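You operate a simulated robot arm through the tools that you are given. There is no shell and no other tool.

The job below is to be done with a simulated robot arm. You get a single attempt, and the scene is never put back.

Task
Clamp the plain slat and brush grease over its marked patch.
Fine: both jig levers tight first; blue brush back, lid on the grease tin. Set down upright: grease brush. A coat counts when it lies all over at full strength: go over it till it gets no stronger.

The check looks at the end state, three seconds after you hand in, the way a careful person would. Anything else that was tipped, shoved, dropped, spilled or broken makes it a failure. Lids that push on must go on centred and level and be pressed home; caps that screw on are set level and turned clockwise until they are tight.

Robot
A 6-joint arm with a two-finger gripper, fixed in place. Base frame: the origin is at the foot of the arm, x ahead of it, y to its left, z up. Lengths are in m, angles in degrees, forces in N, time in s.
Its first joint turns from -166.0 to 166.0 degrees. Payload 2.45 kg.
Tool frame: the origin (TCP) lies between the finger pads and is the grasp point; the fingertips stand 0.02 m ahead of it; z points along the fingers, y is the line along which they close. The gripper opens to 0.14 m. The gripper's body begins 0.168 m behind the TCP.
Orientation is that of the tool frame in the base frame, as a unit quaternion [w, x, y, z]. With the fingers straight down and closing along the base's y, the tool's x points along the base's -x, its y along +y and its z along -z.

Tools
- The arm moves only by the tool apply_moves. Its arguments are lists of equal length, an entry for each row: "travel": the shift along the tool's x, y, z in m, a list of three; "dr": the turn, a rotation vector about the tool's x, y, z in rad, a list of three; "gripper": the finger opening in m, from 0 to 0.14. In form: {"travel": [[tx, ty, tz], ...], "dr": [[ax, ay, az], ...], "gripper": [gripper, ...]}. A call has 1 to 20 rows; each row shifts and turns the commanded pose from where the row before left it, along the tool's axes as they then stand. Rows are played at 5 a second. More than 0.05 m and 8.6 degrees between two rows, or a gripper value outside its range, and nothing of the call is played. Where a pose cannot be reached the arm comes as near as it can. A force on the tool above 40 N (or 10 N above the force at the start of the call, whichever is more), or a blocked arm, ends the call early, and 0.2 s more pass. Each finger travels about 0.045 m/s and halts on what it meets, pressing with about 22 N; the grip force reading is that of the motor and also rises with nothing between the fingers. The clock runs only during rows and for 0.2 s after the last one: add rows that do not move to give the fingers time. It gives the time, the measured TCP pose, the force on the tool (base axes), the opening and the grip force at its end, in the units of the frame above (readings bear some noise), with the torque about the TCP (base axes, N m) and any sound that the robot's microphone picked up.
- Cameras (640 x 400 px; columns grow to the right, rows downward): "scene" is fixed at [0.0456, 0.6427, 1.5]; the picture's right is [-0.43, -0.90, 0.00], its down [-0.38, 0.18, -0.91] and it looks along [0.82, -0.39, -0.42] (base axes); focal length 312 px, centre (320, 200). "wrist" rides on the gripper at [0.078, 0.011, -0.209] in the tool frame; the picture's right is [-0.14, 0.99, 0.00], its down [-0.92, -0.13, -0.37] and it looks along [-0.37, -0.05, 0.93] (tool axes); focal length 280 px, centre (320, 200). There is no depth. A picture from a camera that has moved, and an enlarged one, comes with that camera's place and axes in the base frame and with its lens. The place of the scene camera against the robot may be out by one fixed shift of up to 0.012 m in any direction.
- capture(camera): a new picture of that camera. It takes no simulated time.
- close_up(camera, box): a new picture of the part [left, top, right, bottom] of that camera's present view, enlarged. It takes no simulated time.
- hand_in(): hands the job in; it is judged then, once.

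Nothing tells you positions but the pictures and the camera data. Unless the task says otherwise, let go and move clear before handing in.

The tools are called after "Emit:" as a command line: name --argument value ..., lists and objects as JSON in quotes. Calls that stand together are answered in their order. apply_moves: Moves the arm, as the interface text tells. Its arguments: {"type":"object","properties":{"travel":{"type":"array","items":{"type":"array","items":{"type":"number"}}},"dr":{"type":"array","items":{"type":"array","items":{"type":"number"}}},"gripper":{"type":"array","items":{"type":"number"}}},"required":["travel","dr","gripper"]} The other tools are called the same way: capture (camera) takes a picture; close_up (camera, box) takes an enlarged picture of a part of a camera's view; hand_in () hands the job in.

At the start:

```text
clock: 0.0
position: [0.596, 0.3386, 1.2266]
ee_rot: [0.0, 0.0, 1.0, 0.002]
contact_force: [-1.0, 0.4, 0.1]
wrist_torque: [-0.01, 0.01, -0.03]
width: 0.14
finger_force: 0.0
```

scene: 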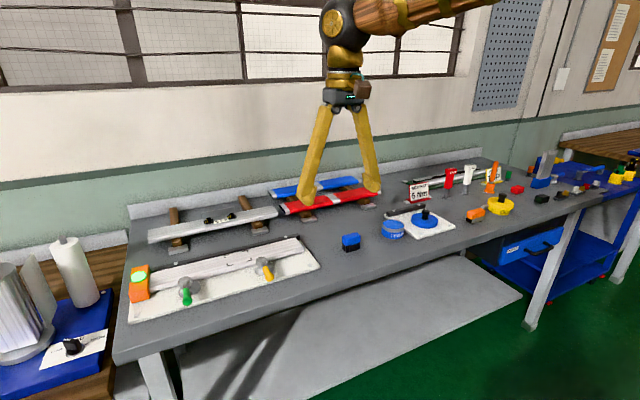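
wrist: 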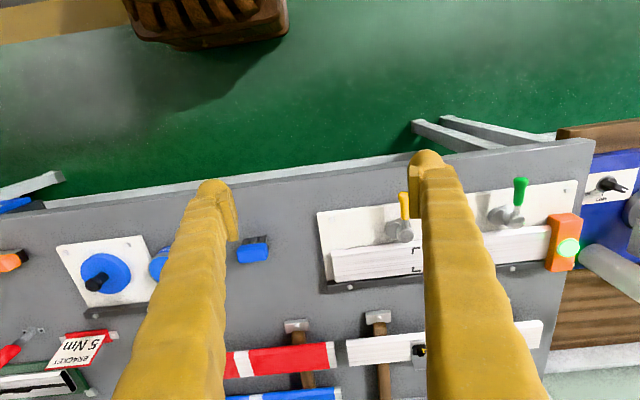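

I see a long bench with a white jig that has a green and a yellow lever, several slats, a blue tin and a blue brush, and other items. I'll look closer before moving anything.

Emit:
close_up --camera "scene" --box '[110, 180, 350, 330]'

Emit:
close_up --camera "scene" --box '[330, 140, 550, 278]'

Emit:
close_up --camera "scene" --box '[480, 130, 640, 230]'

Emit:
close_up --camera "wrist" --box '[300, 130, 640, 342]'

Emit:
close_up --camera "wrist" --box '[0, 180, 320, 380]'

```text
2.67 times, centred on (230, 255) of scene
camera zoom: at [0.0456, 0.6427, 1.5], right [-0.43, -0.9, 0.0], down [-0.38, 0.18, -0.91], along [0.82, -0.39, -0.42], focal length 831 px, centre (560, 53)
```

zoom: 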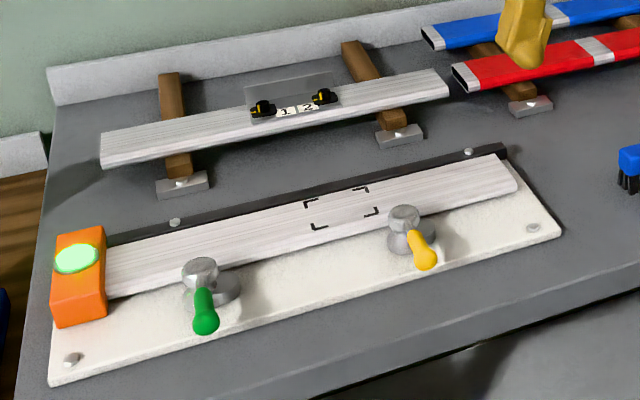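

```text
2.90 times, centred on (440, 209) of scene
camera zoom: at [0.0456, 0.6427, 1.5], right [-0.43, -0.9, 0.0], down [-0.38, 0.18, -0.91], along [0.82, -0.39, -0.42], focal length 903 px, centre (-28, 174)
```

zoom: 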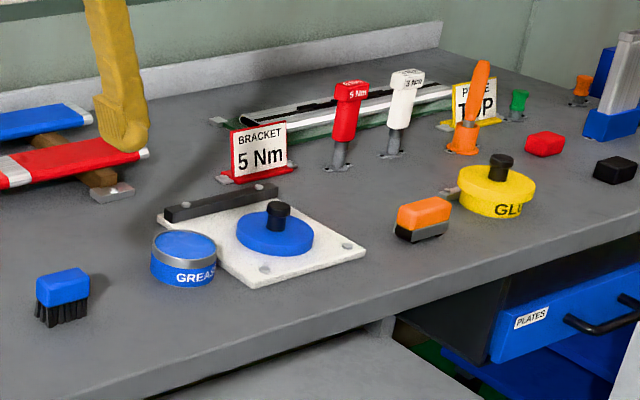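

```text
4.00 times, centred on (560, 180) of scene
camera zoom: at [0.0456, 0.6427, 1.5], right [-0.43, -0.9, 0.0], down [-0.38, 0.18, -0.91], along [0.82, -0.39, -0.42], focal length 1246 px, centre (-640, 280)
```

zoom: 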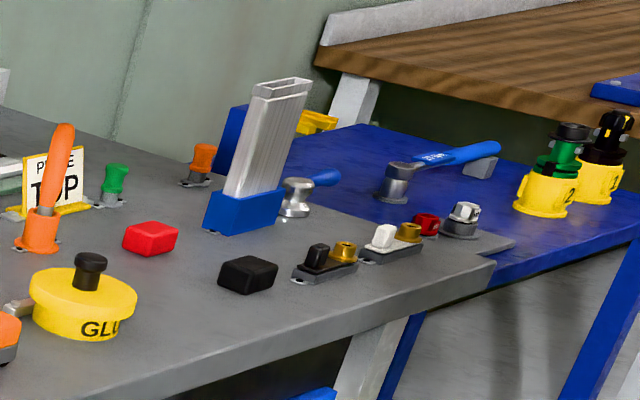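

```text
1.88 times, centred on (470, 236) of wrist
camera zoom: at [0.5187, 0.3501, 1.4367], right [0.14, 0.99, 0.0], down [0.92, -0.13, 0.37], along [0.37, -0.05, -0.93], focal length 528 px, centre (38, 132)
```

zoom: 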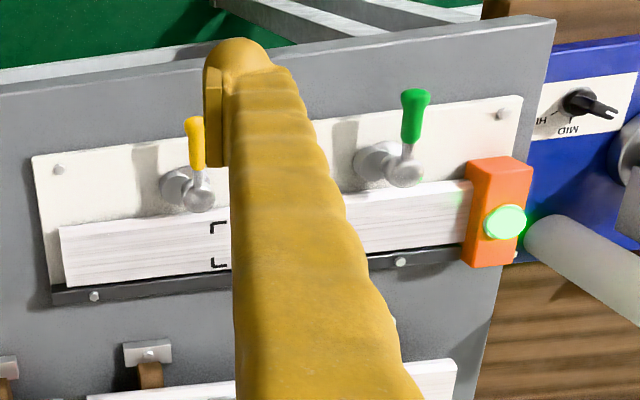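

```text
2.00 times, centred on (160, 280) of wrist
camera zoom: at [0.5187, 0.3501, 1.4367], right [0.14, 0.99, 0.0], down [0.92, -0.13, 0.37], along [0.37, -0.05, -0.93], focal length 561 px, centre (640, 40)
```

zoom: 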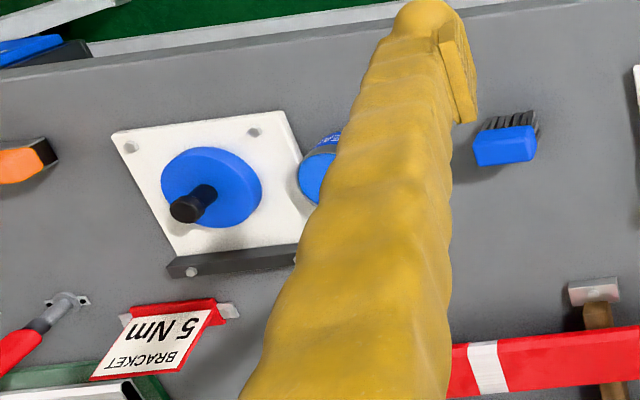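

The bench top seems to be at about z 0.9. The jig is around x 0.8, y 0.4 to 0.75, the blue brush is at about (0.815, 0.163), and the grease tin and lid are further to the right. I'll move over the jig, staying high, for clear wrist views.

Emit:
apply_moves --travel '[[0, 0.05, 0], [0, 0.05, 0], [0, 0.05, 0], [0, 0.05, 0], [0, 0.03, 0], [0, 0, 0]]' --dr '[[0, 0, 0], [0, 0, 0], [0, 0, 0], [0, 0, 0], [0, 0, 0], [0, 0, 0]]' --gripper '[0.14, 0.14, 0.14, 0.14, 0.14, 0.14]'

Emit:
capture --camera "wrist"

Emit:
capture --camera "scene"

```text
clock: 1.4
position: [0.5957, 0.5689, 1.2264]
ee_rot: [0.0, 0.0, 1.0, 0.001]
contact_force: [0.6, -0.3, 0.3]
wrist_torque: [0.0, -0.01, -0.01]
width: 0.1401
finger_force: 0.0
```

```text
taken
camera wrist: at [0.5181, 0.5805, 1.4371], right [0.14, 0.99, 0.0], down [0.92, -0.13, 0.37], along [0.37, -0.05, -0.93], focal length 280 px, centre (320, 200)
```

wrist: 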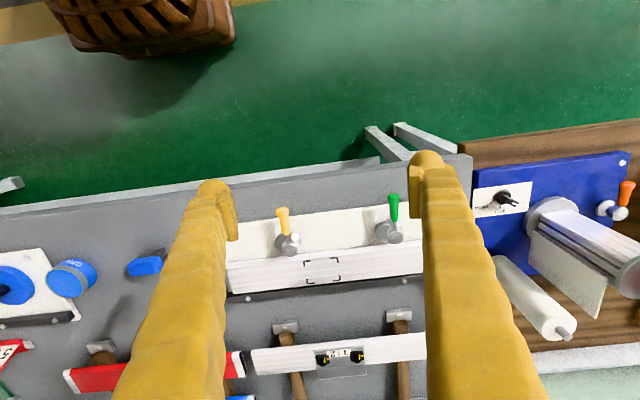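

```text
taken
```

scene: 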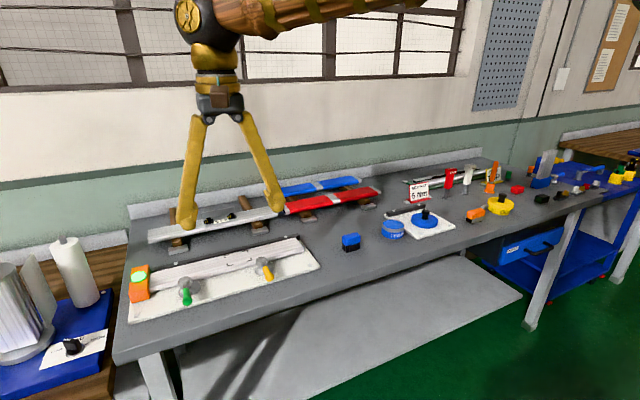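

Emit:
close_up --camera "wrist" --box '[220, 170, 440, 308]'

Emit:
close_up --camera "wrist" --box '[0, 230, 200, 355]'

Emit:
close_up --camera "scene" --box '[120, 250, 220, 312]'

Emit:
close_up --camera "scene" --box '[220, 225, 320, 287]'

Emit:
close_up --camera "scene" --box '[360, 190, 460, 252]'

```text
2.90 times, centred on (330, 239) of wrist
camera zoom: at [0.5181, 0.5805, 1.4371], right [0.14, 0.99, 0.0], down [0.92, -0.13, 0.37], along [0.37, -0.05, -0.93], focal length 813 px, centre (291, 87)
```

zoom: 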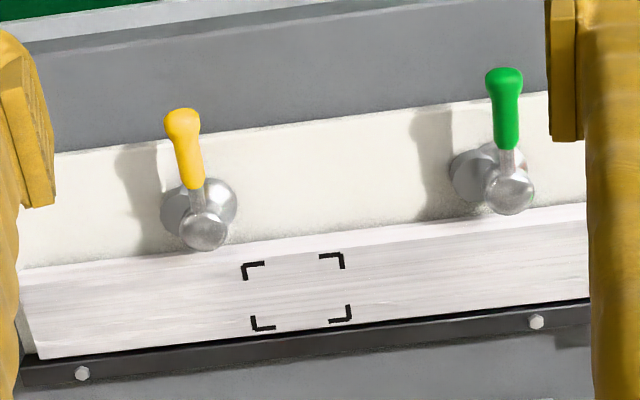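

```text
3.20 times, centred on (100, 292) of wrist
camera zoom: at [0.5181, 0.5805, 1.4371], right [0.14, 0.99, 0.0], down [0.92, -0.13, 0.37], along [0.37, -0.05, -0.93], focal length 897 px, centre (1024, -96)
```

zoom: 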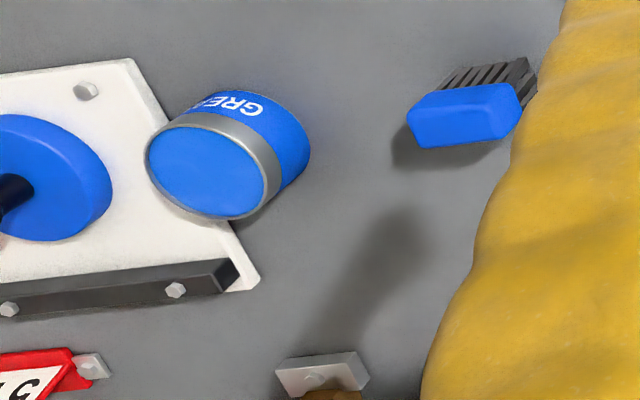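

```text
6.40 times, centred on (170, 281) of scene
camera zoom: at [0.0456, 0.6427, 1.5], right [-0.43, -0.9, 0.0], down [-0.38, 0.18, -0.91], along [0.82, -0.39, -0.42], focal length 1994 px, centre (1280, -318)
```

zoom: 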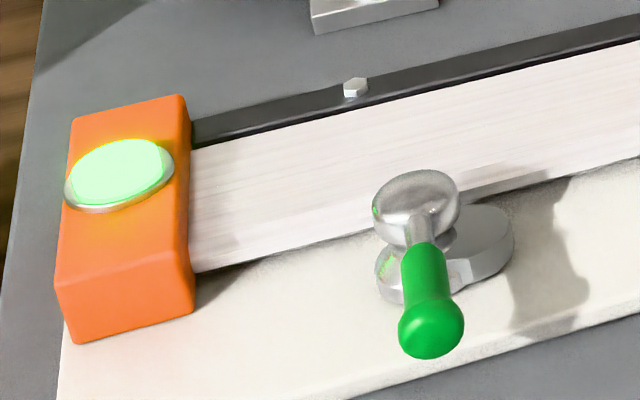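

```text
6.40 times, centred on (270, 256) of scene
camera zoom: at [0.0456, 0.6427, 1.5], right [-0.43, -0.9, 0.0], down [-0.38, 0.18, -0.91], along [0.82, -0.39, -0.42], focal length 1994 px, centre (640, -158)
```

zoom: 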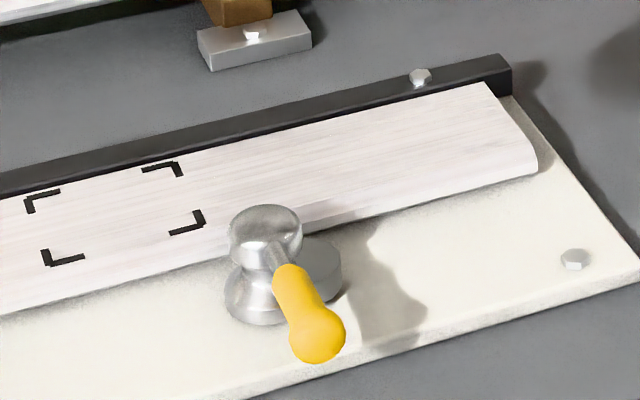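

```text
6.40 times, centred on (410, 221) of scene
camera zoom: at [0.0456, 0.6427, 1.5], right [-0.43, -0.9, 0.0], down [-0.38, 0.18, -0.91], along [0.82, -0.39, -0.42], focal length 1994 px, centre (-256, 66)
```

zoom: 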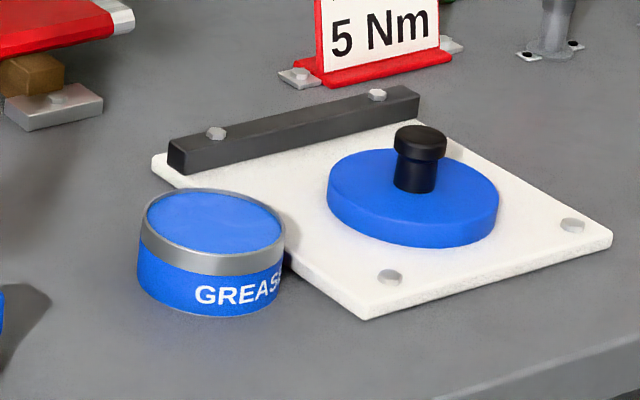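

The jig levers both point toward the robot, with hubs at about (0.80, 0.479) and (0.806, 0.688) and their cam lobes on the -y side. Next I'll look at the tin, lid and brush area from the wrist.

Emit:
apply_moves --travel '[[0, -0.05, 0], [0, -0.05, 0], [0, -0.05, 0], [0, -0.05, 0], [0, -0.05, 0], [0, -0.05, 0], [0, -0.05, 0], [0, -0.05, 0], [0, -0.05, 0], [0, -0.05, 0], [0, -0.02, 0], [0, 0, 0]]' --dr '[[0, 0, 0], [0, 0, 0], [0, 0, 0], [0, 0, 0], [0, 0, 0], [0, 0, 0], [0, 0, 0], [0, 0, 0], [0, 0, 0], [0, 0, 0], [0, 0, 0], [0, 0, 0]]' --gripper '[0.14, 0.14, 0.14, 0.14, 0.14, 0.14, 0.14, 0.14, 0.14, 0.14, 0.14, 0.14]'

Emit:
capture --camera "wrist"

Emit:
close_up --camera "wrist" --box '[220, 180, 440, 318]'

```text
clock: 4.0
position: [0.5955, 0.0482, 1.2268]
ee_rot: [0.0, 0.0, 1.0, 0.001]
contact_force: [-0.1, -0.2, -0.4]
wrist_torque: [0.05, -0.02, -0.02]
width: 0.1398
finger_force: 0.1
```

```text
taken
camera wrist: at [0.5182, 0.0593, 1.4374], right [0.14, 0.99, 0.0], down [0.92, -0.13, 0.37], along [0.37, -0.05, -0.93], focal length 280 px, centre (320, 200)
```

wrist: 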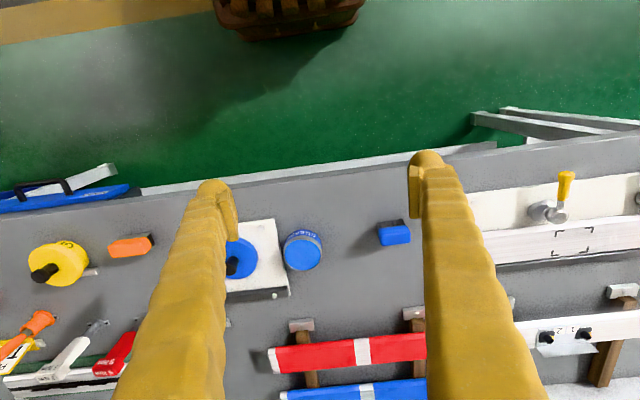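

```text
2.90 times, centred on (330, 249) of wrist
camera zoom: at [0.5182, 0.0593, 1.4374], right [0.14, 0.99, 0.0], down [0.92, -0.13, 0.37], along [0.37, -0.05, -0.93], focal length 813 px, centre (291, 58)
```

zoom: 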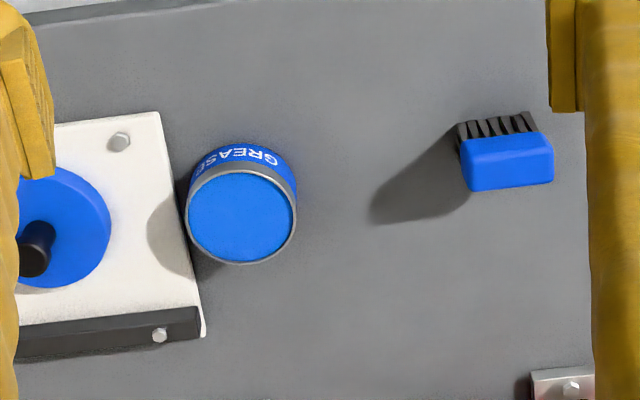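

The blue tin looks open, with a lid-like disc with a black knob on the white plate to its right. I'll go lower to see both clearly.

Emit:
apply_moves --travel '[[0, -0.05, 0.0], [0, -0.05, 0.05], [0, -0.05, 0.05], [0, 0, 0.03], [0, 0, 0]]' --dr '[[0, 0, 0], [0, 0, 0], [0, 0, 0], [0, 0, 0], [0, 0, 0]]' --gripper '[0.14, 0.14, 0.14, 0.14, 0.14]'

Emit:
capture --camera "wrist"

Emit:
close_up --camera "wrist" --box '[220, 200, 440, 338]'

```text
refused: row 2 steps farther than a row can; nothing moved
```

```text
taken
camera wrist: at [0.5182, 0.0593, 1.4374], right [0.14, 0.99, 0.0], down [0.92, -0.13, 0.37], along [0.37, -0.05, -0.93], focal length 280 px, centre (320, 200)
```

wrist: 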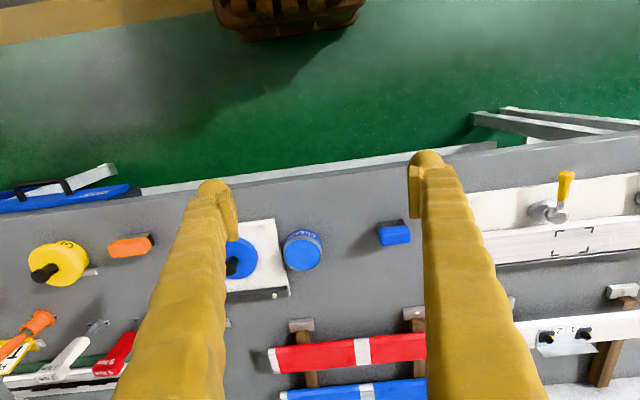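

```text
2.90 times, centred on (330, 269) of wrist
camera zoom: at [0.5182, 0.0593, 1.4374], right [0.14, 0.99, 0.0], down [0.92, -0.13, 0.37], along [0.37, -0.05, -0.93], focal length 813 px, centre (291, 0)
```

zoom: 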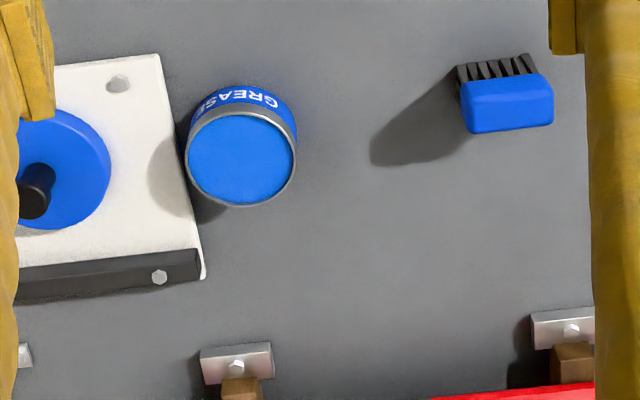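

That step was too large, so nothing moved. I'll repeat it with smaller rows to get a lower view of the tin and the lid.

Emit:
apply_moves --travel '[[0, -0.045, 0.0], [0, -0.045, 0.0], [0, 0, 0.045], [0, 0, 0.045], [0, 0, 0.04], [0, 0, 0]]' --dr '[[0, 0, 0], [0, 0, 0], [0, 0, 0], [0, 0, 0], [0, 0, 0], [0, 0, 0]]' --gripper '[0.14, 0.14, 0.14, 0.14, 0.14, 0.14]'

Emit:
capture --camera "wrist"

Emit:
close_up --camera "wrist" --box '[220, 200, 440, 338]'

```text
clock: 5.4
position: [0.5959, -0.0406, 1.0965]
ee_rot: [0.0, 0.0, 1.0, 0.001]
contact_force: [-0.3, 0.0, -0.5]
wrist_torque: [-0.01, 0.02, 0.0]
width: 0.1402
finger_force: 0.1
```

```text
taken
camera wrist: at [0.5186, -0.0304, 1.3054], right [0.14, 0.99, 0.0], down [0.92, -0.13, 0.37], along [0.37, -0.05, -0.93], focal length 280 px, centre (320, 200)
```

wrist: 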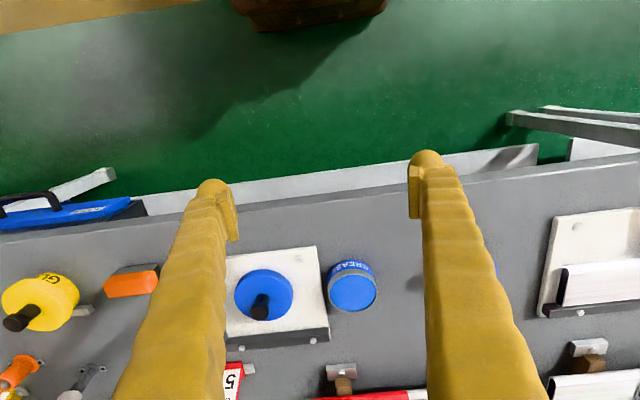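

```text
2.90 times, centred on (330, 269) of wrist
camera zoom: at [0.5186, -0.0304, 1.3054], right [0.14, 0.99, 0.0], down [0.92, -0.13, 0.37], along [0.37, -0.05, -0.93], focal length 813 px, centre (291, 0)
```

zoom: 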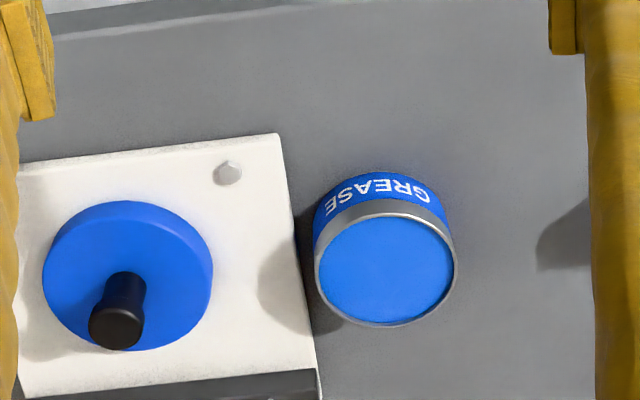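

The tin top is at about (0.835, -0.021, 0.937). The blue disc with the knob is at about (0.83, -0.18) and looks somewhat larger than the tin. I'll compare it with the glue tin.

Emit:
close_up --camera "wrist" --box '[0, 230, 200, 355]'

Emit:
close_up --camera "scene" --box '[450, 170, 530, 220]'

Emit:
close_up --camera "scene" --box '[400, 195, 464, 235]'

Emit:
close_up --camera "scene" --box '[335, 220, 399, 260]'

```text
3.20 times, centred on (100, 292) of wrist
camera zoom: at [0.5186, -0.0304, 1.3054], right [0.14, 0.99, 0.0], down [0.92, -0.13, 0.37], along [0.37, -0.05, -0.93], focal length 897 px, centre (1024, -96)
```

zoom: 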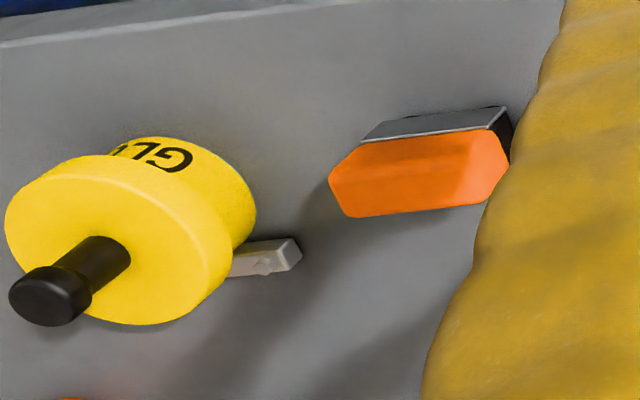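

```text
8.00 times, centred on (490, 195) of scene
camera zoom: at [0.0456, 0.6427, 1.5], right [-0.43, -0.9, 0.0], down [-0.38, 0.18, -0.91], along [0.82, -0.39, -0.42], focal length 2492 px, centre (-1040, 240)
```

zoom: 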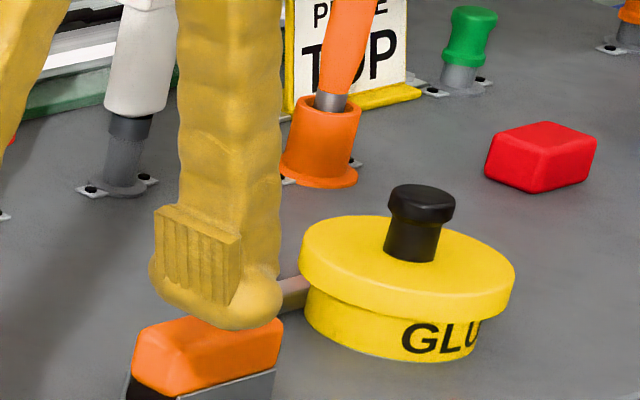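

```text
10.00 times, centred on (432, 215) of scene
camera zoom: at [0.0456, 0.6427, 1.5], right [-0.43, -0.9, 0.0], down [-0.38, 0.18, -0.91], along [0.82, -0.39, -0.42], focal length 3115 px, centre (-800, 50)
```

zoom: 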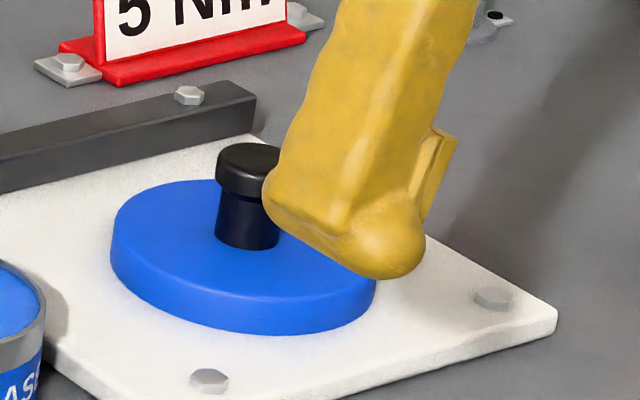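

```text
10.00 times, centred on (367, 240) of scene
camera zoom: at [0.0456, 0.6427, 1.5], right [-0.43, -0.9, 0.0], down [-0.38, 0.18, -0.91], along [0.82, -0.39, -0.42], focal length 3115 px, centre (-150, -200)
```

zoom: 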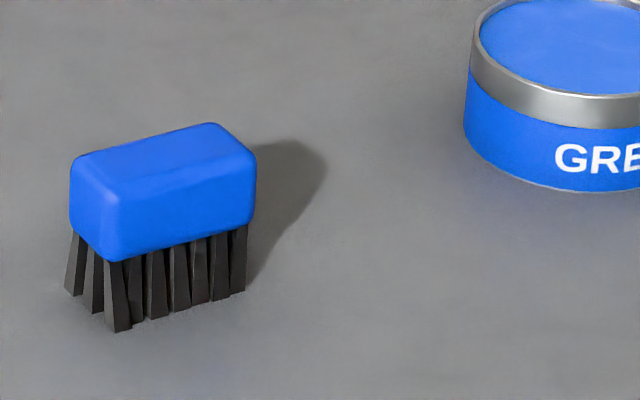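

The yellow glue tin's lid overhangs its tin by the same ratio, so the blue knobbed disc is the grease lid. Next I'll take closer views of the blue brush, then of the levers.

Emit:
apply_moves --travel '[[-0.03, 0.04, 0.0], [0, 0.05, 0.0], [0, 0.05, 0], [0, 0.05, 0], [0, 0.04, 0.02], [0, 0, 0.03], [0, 0, 0]]' --dr '[[0, 0, 0], [0, 0, 0], [0, 0, 0], [0, 0, 0], [0, 0, 0], [0, 0, 0], [0, 0, 0]]' --gripper '[0.14, 0.14, 0.14, 0.14, 0.14, 0.14, 0.14]'

Emit:
close_up --camera "wrist" --box '[220, 200, 440, 338]'

Emit:
capture --camera "wrist"

```text
clock: 7.0
position: [0.625, 0.1894, 1.0468]
ee_rot: [0.0, 0.0, 1.0, 0.0]
contact_force: [-0.5, 1.2, 0.0]
wrist_torque: [0.02, 0.01, -0.01]
width: 0.1401
finger_force: 0.0
```

```text
2.90 times, centred on (330, 269) of wrist
camera zoom: at [0.5483, 0.2002, 1.2568], right [0.14, 0.99, 0.0], down [0.92, -0.13, 0.37], along [0.37, -0.05, -0.93], focal length 813 px, centre (291, 0)
```

zoom: 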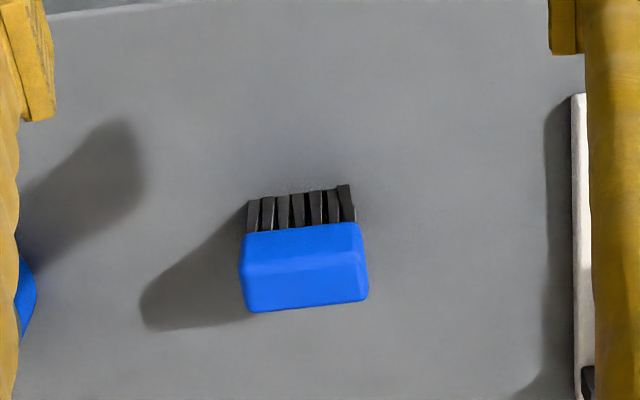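

```text
taken
camera wrist: at [0.5483, 0.2002, 1.2568], right [0.14, 0.99, 0.0], down [0.92, -0.13, 0.37], along [0.37, -0.05, -0.93], focal length 280 px, centre (320, 200)
```

wrist: 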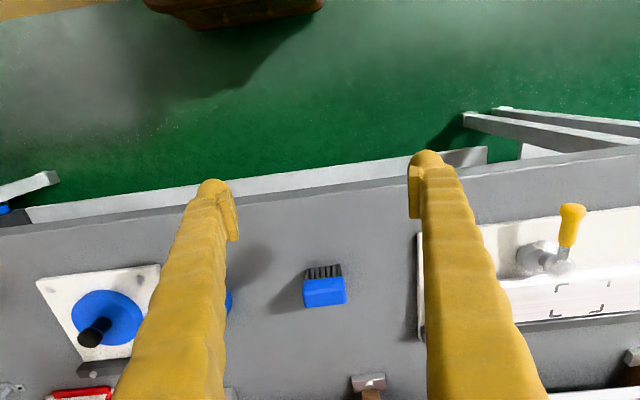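

The brush top spans about x 0.800 to 0.827 and y 0.142 to 0.198 at z 0.953, aligned with y. The patch is at about x 0.857 to 0.911, y 0.497 to 0.572, z 0.933. Next I'll view the yellow lever up close.

Emit:
apply_moves --travel '[[0, 0.05, 0.0], [0, 0.05, 0.0], [0, 0.05, 0], [0, 0.05, 0], [0, 0.05, 0], [0, 0.05, 0], [0, 0, 0]]' --dr '[[0, 0, 0], [0, 0, 0], [0, 0, 0], [0, 0, 0], [0, 0, 0], [0, 0, 0], [0, 0, 0]]' --gripper '[0.14, 0.14, 0.14, 0.14, 0.14, 0.14, 0.14]'

Emit:
close_up --camera "wrist" --box '[220, 200, 440, 338]'

Emit:
capture --camera "wrist"

```text
clock: 8.6
position: [0.6274, 0.4906, 1.0479]
ee_rot: [-0.001, 0.001, 1.0, 0.001]
contact_force: [0.1, 0.5, -0.5]
wrist_torque: [-0.01, 0.01, 0.0]
width: 0.1399
finger_force: 0.1
```

```text
2.90 times, centred on (330, 269) of wrist
camera zoom: at [0.5491, 0.5013, 1.2565], right [0.14, 0.99, 0.0], down [0.92, -0.13, 0.37], along [0.37, -0.05, -0.93], focal length 813 px, centre (291, 0)
```

zoom: 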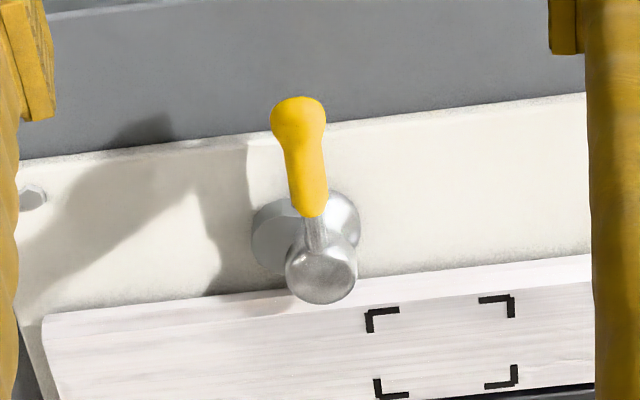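

```text
taken
camera wrist: at [0.5491, 0.5013, 1.2565], right [0.14, 0.99, 0.0], down [0.92, -0.13, 0.37], along [0.37, -0.05, -0.93], focal length 280 px, centre (320, 200)
```

wrist: 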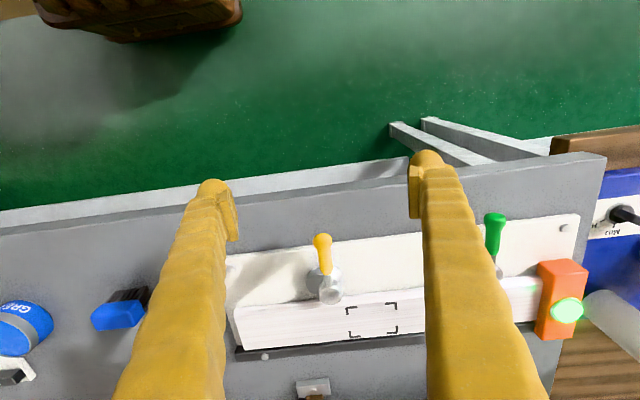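

The yellow hub is at about (0.807, 0.479) with its handle tip at (0.722, 0.480, 0.95). The cam lobe is on the -y side, so the handle must swing toward -y to press the slat. I'll close the fingers and move toward the green lever to inspect it and check the reach.

Emit:
apply_moves --travel '[[0, 0.05, 0.0], [0, 0.05, 0.0], [0, 0.05, 0], [0, 0.05, 0], [0, 0, 0], [0, 0, 0], [0, 0, 0], [0, 0, 0], [0, 0, 0]]' --dr '[[0, 0, 0], [0, 0, 0], [0, 0, 0], [0, 0, 0], [0, 0, 0], [0, 0, 0], [0, 0, 0], [0, 0, 0], [0, 0, 0]]' --gripper '[0.1, 0.05, 0.0, 0.0, 0.0, 0.0, 0.0, 0.0, 0.0]'

Emit:
capture --camera "wrist"

Emit:
close_up --camera "wrist" --box '[200, 200, 420, 338]'

Emit:
capture --camera "scene"

```text
clock: 10.6
position: [0.626, 0.6894, 1.0474]
ee_rot: [0.0, 0.0, 1.0, 0.001]
contact_force: [-0.4, -0.7, 0.8]
wrist_torque: [-0.01, 0.02, 0.02]
width: 0.0
finger_force: 22.0
```

```text
taken
camera wrist: at [0.5484, 0.7005, 1.2578], right [0.14, 0.99, 0.0], down [0.92, -0.13, 0.37], along [0.37, -0.05, -0.93], focal length 280 px, centre (320, 200)
```

wrist: 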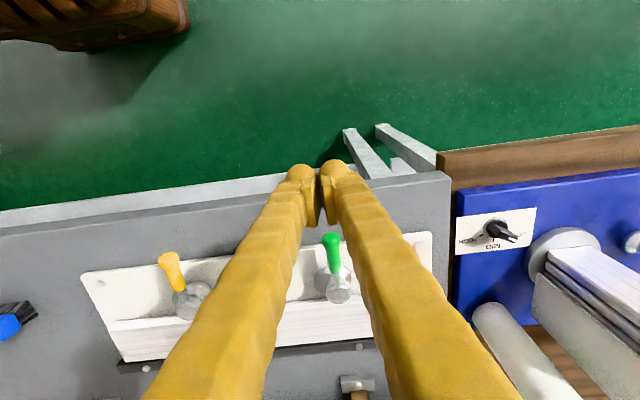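

```text
2.90 times, centred on (310, 269) of wrist
camera zoom: at [0.5484, 0.7005, 1.2578], right [0.14, 0.99, 0.0], down [0.92, -0.13, 0.37], along [0.37, -0.05, -0.93], focal length 813 px, centre (349, 0)
```

zoom: 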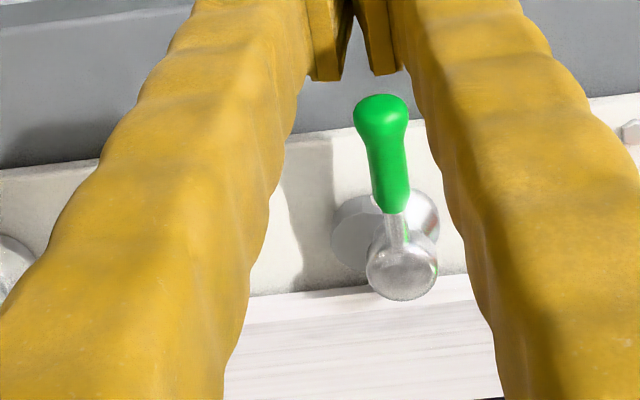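

```text
taken
```

scene: 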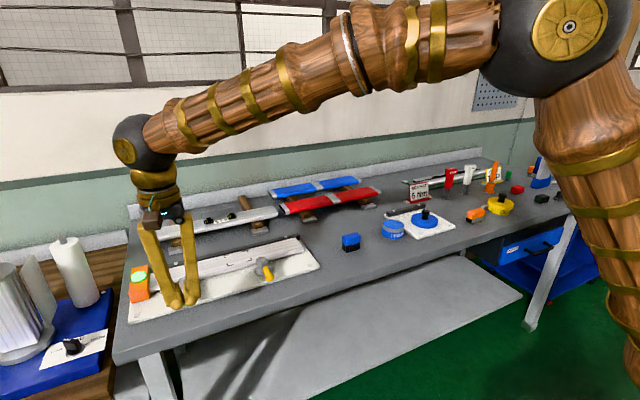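

The green hub is at about (0.808, 0.689) with its handle tip at (0.724, 0.690). I'll test the reach beside the green handle on its +y side, still well above it.

Emit:
apply_moves --travel '[[0, 0.03, 0.0], [-0.04, 0, 0.0], [-0.04, 0, 0], [-0.03, 0, 0], [0, 0, 0], [0, 0, 0]]' --dr '[[0, 0, 0], [0, 0, 0], [0, 0, 0], [0, 0, 0], [0, 0, 0], [0, 0, 0]]' --gripper '[0.0, 0.0, 0.0, 0.0, 0.0, 0.0]'

Emit:
capture --camera "scene"

```text
clock: 12.0
position: [0.7371, 0.72, 1.046]
ee_rot: [-0.001, 0.0, 1.0, 0.001]
contact_force: [-0.3, -0.3, -0.7]
wrist_torque: [0.0, 0.01, 0.0]
width: 0.0
finger_force: 22.6
```

```text
taken
```

scene: 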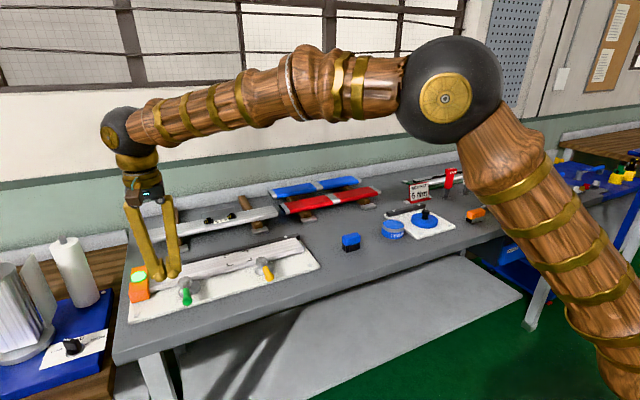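

The arm reaches beside the green handle with the tool straight down. I'll lower the closed fingers on the +y side of the green handle.

Emit:
apply_moves --travel '[[0, 0.01, 0.0], [0, 0, 0.03], [0, 0, 0.03], [0, 0, 0.03], [0, 0, 0], [0, 0, 0]]' --dr '[[0, 0, 0], [0, 0, 0], [0, 0, 0], [0, 0, 0], [0, 0, 0], [0, 0, 0]]' --gripper '[0.0, 0.0, 0.0, 0.0, 0.0, 0.0]'

Emit:
capture --camera "wrist"

Emit:
close_up --camera "scene" --box '[120, 220, 280, 320]'

```text
clock: 13.4
position: [0.7356, 0.7284, 0.9561]
ee_rot: [0.0, 0.001, 1.0, 0.001]
contact_force: [0.1, 0.6, -0.6]
wrist_torque: [-0.01, 0.01, 0.02]
width: 0.0
finger_force: 22.2
```

```text
taken
camera wrist: at [0.6584, 0.7401, 1.1666], right [0.14, 0.99, 0.0], down [0.92, -0.13, 0.37], along [0.37, -0.05, -0.93], focal length 280 px, centre (320, 200)
```

wrist: 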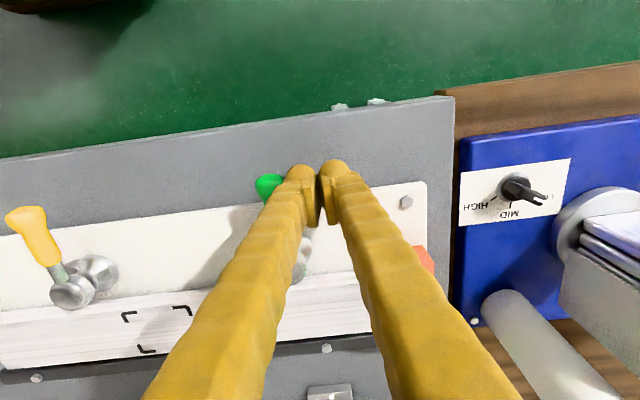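

```text
4.00 times, centred on (200, 270) of scene
camera zoom: at [0.0456, 0.6427, 1.5], right [-0.43, -0.9, 0.0], down [-0.38, 0.18, -0.91], along [0.82, -0.39, -0.42], focal length 1246 px, centre (800, -80)
```

zoom: 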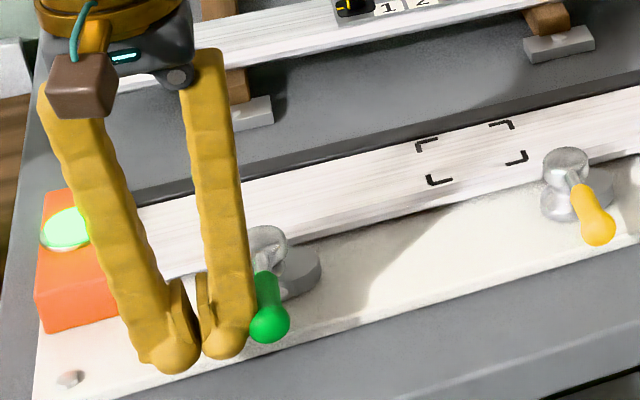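

The closed fingers sit just on the +y side of the green handle. I'll push the handle along its arc toward -y and check the result.

Emit:
apply_moves --travel '[[-0.0014, -0.0164, 0], [0.002, -0.007, 0], [0.002, -0.007, 0], [0.0003, -0.009, 0], [0.0003, -0.009, 0], [-0.0018, -0.009, 0], [-0.0018, -0.009, 0], [0, 0, 0]]' --dr '[[0, 0, 0], [0, 0, 0], [0, 0, 0], [0, 0, 0], [0, 0, 0], [0, 0, 0], [0, 0, 0], [0, 0, 0]]' --gripper '[0.0, 0.0, 0.0, 0.0, 0.0, 0.0, 0.0, 0.0]'

Emit:
capture --camera "wrist"

Emit:
close_up --camera "scene" --box '[120, 220, 280, 320]'

```text
clock: 15.2
position: [0.7386, 0.6622, 0.9571]
ee_rot: [0.0, 0.001, 1.0, 0.001]
contact_force: [-0.2, -0.6, 0.2]
wrist_torque: [0.0, 0.0, -0.01]
width: 0.0
finger_force: 22.0
```

```text
taken
camera wrist: at [0.6595, 0.6736, 1.1667], right [0.14, 0.99, 0.0], down [0.92, -0.13, 0.37], along [0.37, -0.05, -0.93], focal length 280 px, centre (320, 200)
```

wrist: 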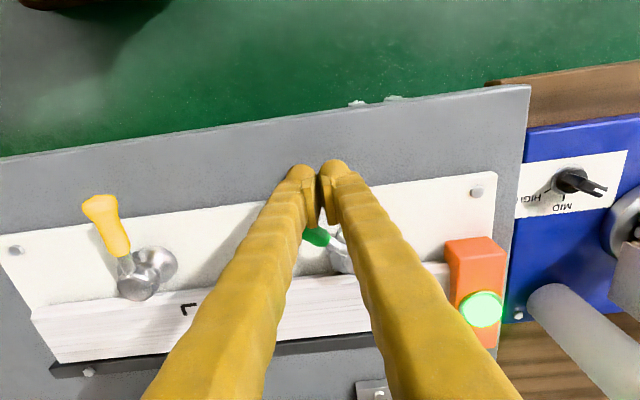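

```text
4.00 times, centred on (200, 270) of scene
camera zoom: at [0.0456, 0.6427, 1.5], right [-0.43, -0.9, 0.0], down [-0.38, 0.18, -0.91], along [0.82, -0.39, -0.42], focal length 1246 px, centre (800, -80)
```

zoom: 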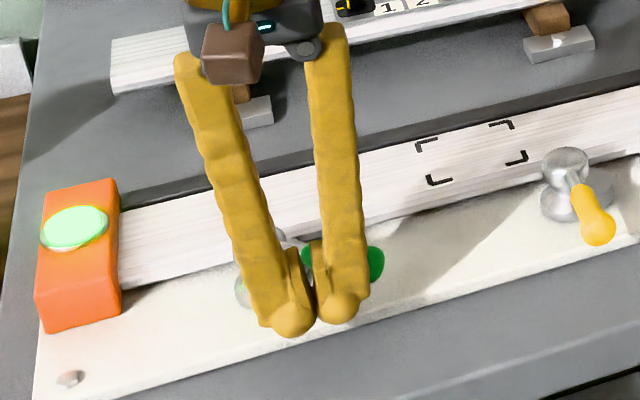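

The green handle has swung about 50° so far. I'll continue along the arc toward the clamped position, watching the force.

Emit:
apply_moves --travel '[[-0.005, -0.009, 0], [-0.005, -0.009, 0], [-0.008, -0.0075, 0], [-0.008, -0.0075, 0], [-0.009, -0.005, 0], [-0.009, -0.005, 0], [0, 0, 0]]' --dr '[[0, 0, 0], [0, 0, 0], [0, 0, 0], [0, 0, 0], [0, 0, 0], [0, 0, 0], [0, 0, 0]]' --gripper '[0.0, 0.0, 0.0, 0.0, 0.0, 0.0, 0.0]'

Emit:
capture --camera "wrist"

Emit:
close_up --camera "scene" --box '[120, 220, 280, 320]'

```text
clock: 16.7
position: [0.7764, 0.6231, 0.9562]
ee_rot: [-0.002, -0.001, 1.0, 0.001]
contact_force: [-7.3, 0.3, 1.8]
wrist_torque: [-0.04, 0.06, -0.03]
width: 0.006
finger_force: 29.7
stopped in row 7: the force on the tool passed its limit at 44 N (the readings are from after the stop); the commanded pose is now the measured one
```

```text
taken
camera wrist: at [0.6999, 0.633, 1.1676], right [0.14, 0.99, 0.0], down [0.92, -0.13, 0.36], along [0.36, -0.05, -0.93], focal length 280 px, centre (320, 200)
```

wrist: 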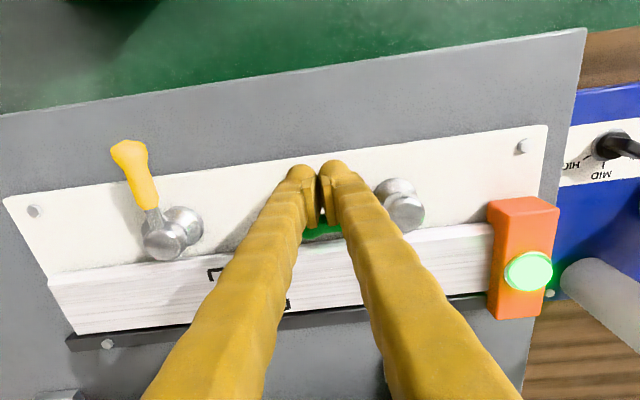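

```text
4.00 times, centred on (200, 270) of scene
camera zoom: at [0.0456, 0.6427, 1.5], right [-0.43, -0.9, 0.0], down [-0.38, 0.18, -0.91], along [0.82, -0.39, -0.42], focal length 1246 px, centre (800, -80)
```

zoom: 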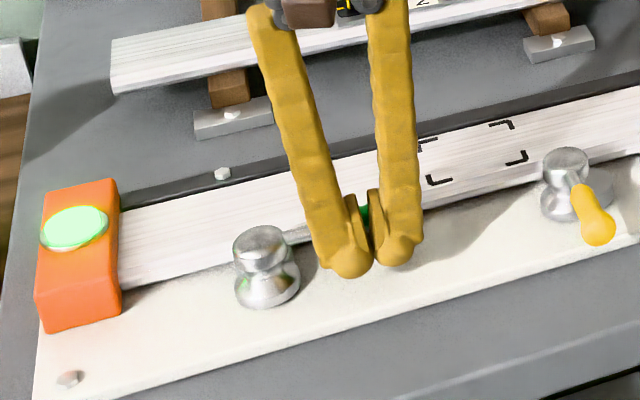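

The green lever hit firm resistance at 44 N with the handle pointing about -y. I'll back off and inspect it.

Emit:
apply_moves --travel '[[0.02, 0, 0], [0.03, 0, 0], [0, 0, -0.04], [0, 0, -0.04], [0, 0, 0]]' --dr '[[0, 0, 0], [0, 0, 0], [0, 0, 0], [0, 0, 0], [0, 0, 0]]' --gripper '[0.0, 0.0, 0.0, 0.0, 0.0]'

Emit:
capture --camera "wrist"

Emit:
close_up --camera "scene" --box '[120, 220, 280, 320]'

```text
clock: 17.9
position: [0.7263, 0.6227, 1.0377]
ee_rot: [-0.002, -0.001, 1.0, 0.001]
contact_force: [0.2, 0.2, 0.1]
wrist_torque: [-0.01, -0.02, 0.01]
width: 0.0002
finger_force: 29.7
```

```text
taken
camera wrist: at [0.6499, 0.6331, 1.2479], right [0.14, 0.99, 0.0], down [0.92, -0.13, 0.36], along [0.36, -0.05, -0.93], focal length 280 px, centre (320, 200)
```

wrist: 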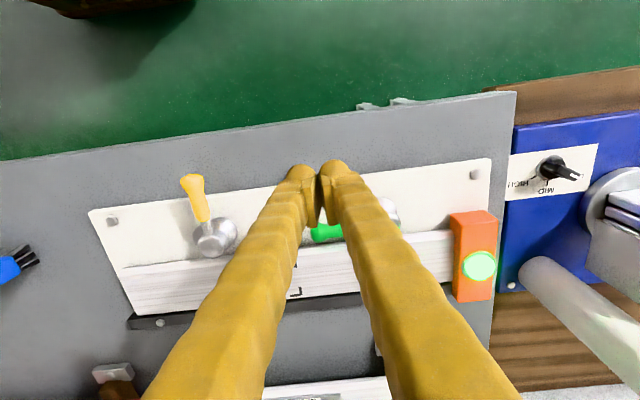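

```text
4.00 times, centred on (200, 270) of scene
camera zoom: at [0.0456, 0.6427, 1.5], right [-0.43, -0.9, 0.0], down [-0.38, 0.18, -0.91], along [0.82, -0.39, -0.42], focal length 1246 px, centre (800, -80)
```

zoom: 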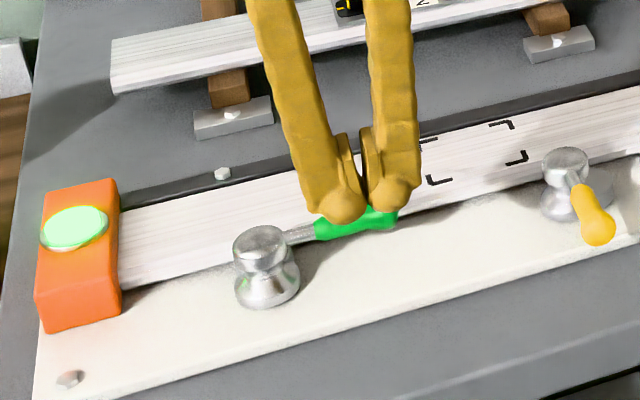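

The green lever now lies along the slat and is firm. I'll do the same for the yellow lever, starting on its +y side.

Emit:
apply_moves --travel '[[0, -0.05, 0], [-0.0097, -0.049, 0], [0, -0.005, 0], [0, 0, 0.04], [0, 0, 0.0415], [0, 0, 0]]' --dr '[[0, 0, 0], [0, 0, 0], [0, 0, 0], [0, 0, 0], [0, 0, 0], [0, 0, 0]]' --gripper '[0.0, 0.0, 0.0, 0.0, 0.0, 0.0]'

Emit:
close_up --camera "scene" --box '[160, 200, 320, 300]'

Emit:
capture --camera "wrist"

```text
clock: 19.3
position: [0.7362, 0.517, 0.9555]
ee_rot: [-0.002, -0.001, 1.0, 0.0]
contact_force: [0.1, 0.3, -0.4]
wrist_torque: [-0.01, -0.02, 0.01]
width: 0.0001
finger_force: 29.0
```

```text
4.00 times, centred on (240, 250) of scene
camera zoom: at [0.0456, 0.6427, 1.5], right [-0.43, -0.9, 0.0], down [-0.38, 0.18, -0.91], along [0.82, -0.39, -0.42], focal length 1246 px, centre (640, 0)
```

zoom: 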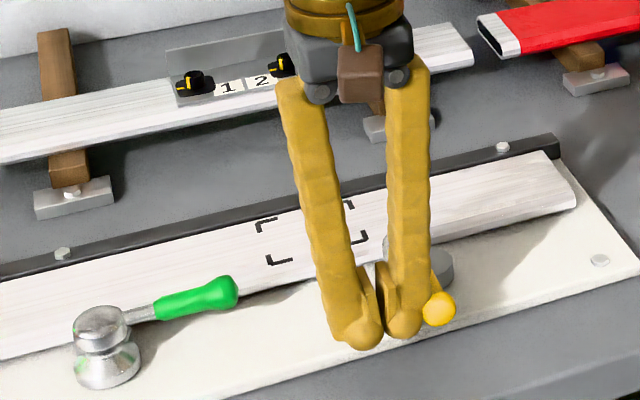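

```text
taken
camera wrist: at [0.6597, 0.5288, 1.1665], right [0.14, 0.99, 0.0], down [0.92, -0.13, 0.36], along [0.36, -0.05, -0.93], focal length 280 px, centre (320, 200)
```

wrist: 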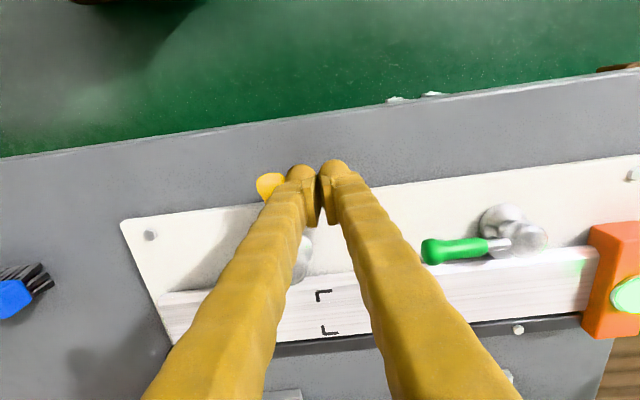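

The fingers are now just beside the yellow handle. I'll push it along the arc toward -y until it is tight.

Emit:
apply_moves --travel '[[-0.001, -0.0155, 0], [0.002, -0.007, 0], [0.002, -0.007, 0], [0.0003, -0.009, 0], [0.0003, -0.009, 0], [-0.0018, -0.009, 0], [-0.0018, -0.009, 0], [-0.005, -0.009, 0], [-0.005, -0.009, 0], [-0.008, -0.0075, 0], [-0.008, -0.0075, 0], [-0.009, -0.005, 0], [-0.009, -0.005, 0], [-0.006, -0.001, 0], [0, 0, 0]]' --dr '[[0, 0, 0], [0, 0, 0], [0, 0, 0], [0, 0, 0], [0, 0, 0], [0, 0, 0], [0, 0, 0], [0, 0, 0], [0, 0, 0], [0, 0, 0], [0, 0, 0], [0, 0, 0], [0, 0, 0], [0, 0, 0], [0, 0, 0]]' --gripper '[0.0, 0.0, 0.0, 0.0, 0.0, 0.0, 0.0, 0.0, 0.0, 0.0, 0.0, 0.0, 0.0, 0.0, 0.0]'

Emit:
close_up --camera "scene" --box '[160, 200, 320, 300]'

Emit:
capture --camera "wrist"

```text
clock: 22.1
position: [0.7773, 0.4118, 0.9549]
ee_rot: [-0.006, -0.002, 1.0, 0.001]
contact_force: [-7.4, 1.0, -0.4]
wrist_torque: [-0.02, 0.05, -0.02]
width: 0.0058
finger_force: 29.8
stopped in row 14: the force on the tool passed its limit at 56 N (the readings are from after the stop); the commanded pose is now the measured one
```

```text
4.00 times, centred on (240, 250) of scene
camera zoom: at [0.0456, 0.6427, 1.5], right [-0.43, -0.9, 0.0], down [-0.38, 0.18, -0.91], along [0.82, -0.39, -0.42], focal length 1246 px, centre (640, 0)
```

zoom: 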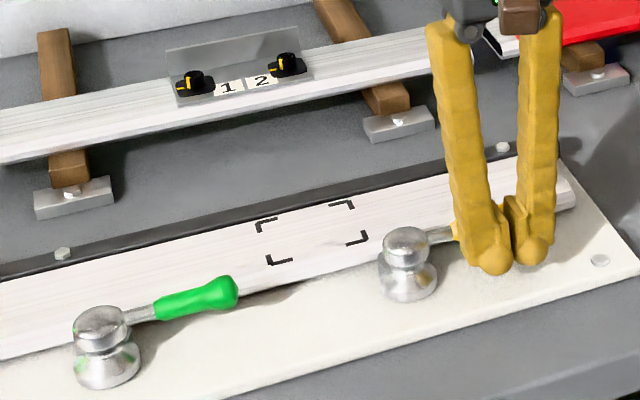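

```text
taken
camera wrist: at [0.7014, 0.4219, 1.1654], right [0.13, 0.99, 0.0], down [0.93, -0.12, 0.36], along [0.35, -0.05, -0.93], focal length 280 px, centre (320, 200)
```

wrist: 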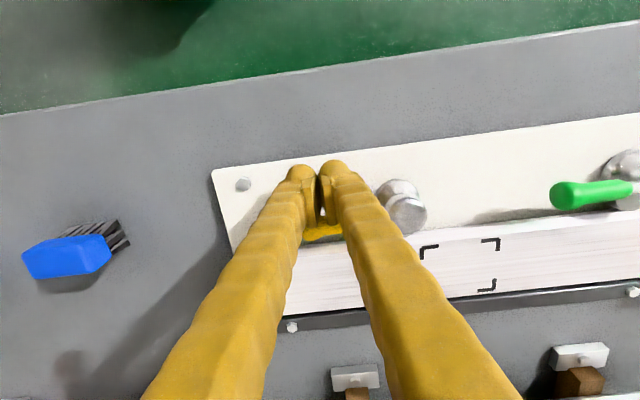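

The yellow lever reached firm resistance at 56 N. I'll back off, correct the tiny tool tilt, rise and inspect both levers.

Emit:
apply_moves --travel '[[0.02, 0, 0], [0.03, 0, 0], [0, 0, -0.04], [0, 0, -0.04], [0, -0.04, -0.02], [0, 0, 0]]' --dr '[[0, 0, 0], [0, 0, 0], [0.002, -0.012, 0.004], [0, 0, 0], [0, 0, 0], [0, 0, 0]]' --gripper '[0.0, 0.0, 0.0, 0.0, 0.0, 0.0]'

Emit:
capture --camera "wrist"

Emit:
close_up --camera "scene" --box '[120, 200, 320, 325]'

Emit:
close_up --camera "wrist" --box '[380, 160, 600, 298]'

```text
clock: 23.5
position: [0.727, 0.3715, 1.0559]
ee_rot: [0.0, -0.001, 1.0, -0.001]
contact_force: [0.5, -0.6, 0.5]
wrist_torque: [0.03, 0.0, 0.01]
width: 0.0
finger_force: 29.8
```

```text
taken
camera wrist: at [0.6494, 0.382, 1.2658], right [0.14, 0.99, 0.0], down [0.92, -0.13, 0.37], along [0.37, -0.05, -0.93], focal length 280 px, centre (320, 200)
```

wrist: 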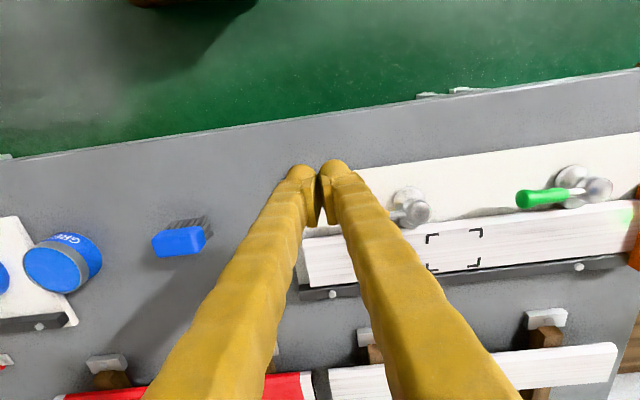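

```text
3.20 times, centred on (220, 262) of scene
camera zoom: at [0.0456, 0.6427, 1.5], right [-0.43, -0.9, 0.0], down [-0.38, 0.18, -0.91], along [0.82, -0.39, -0.42], focal length 997 px, centre (640, 0)
```

zoom: 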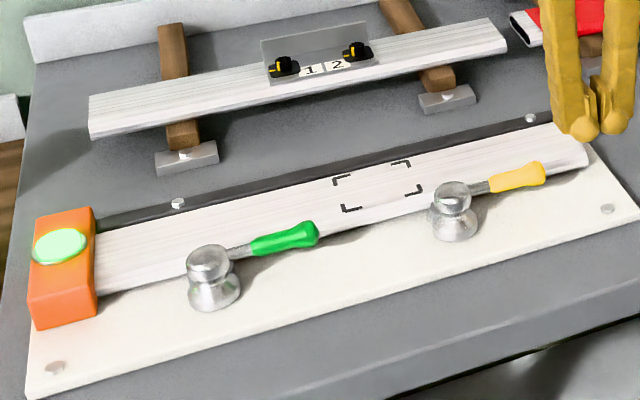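

```text
2.90 times, centred on (490, 229) of wrist
camera zoom: at [0.6494, 0.382, 1.2658], right [0.14, 0.99, 0.0], down [0.92, -0.13, 0.37], along [0.37, -0.05, -0.93], focal length 813 px, centre (-173, 116)
```

zoom: 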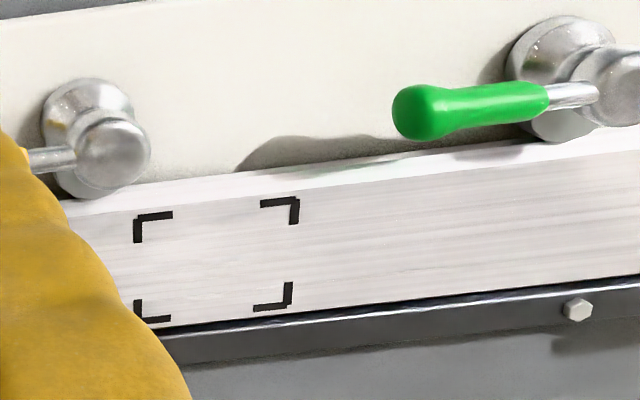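

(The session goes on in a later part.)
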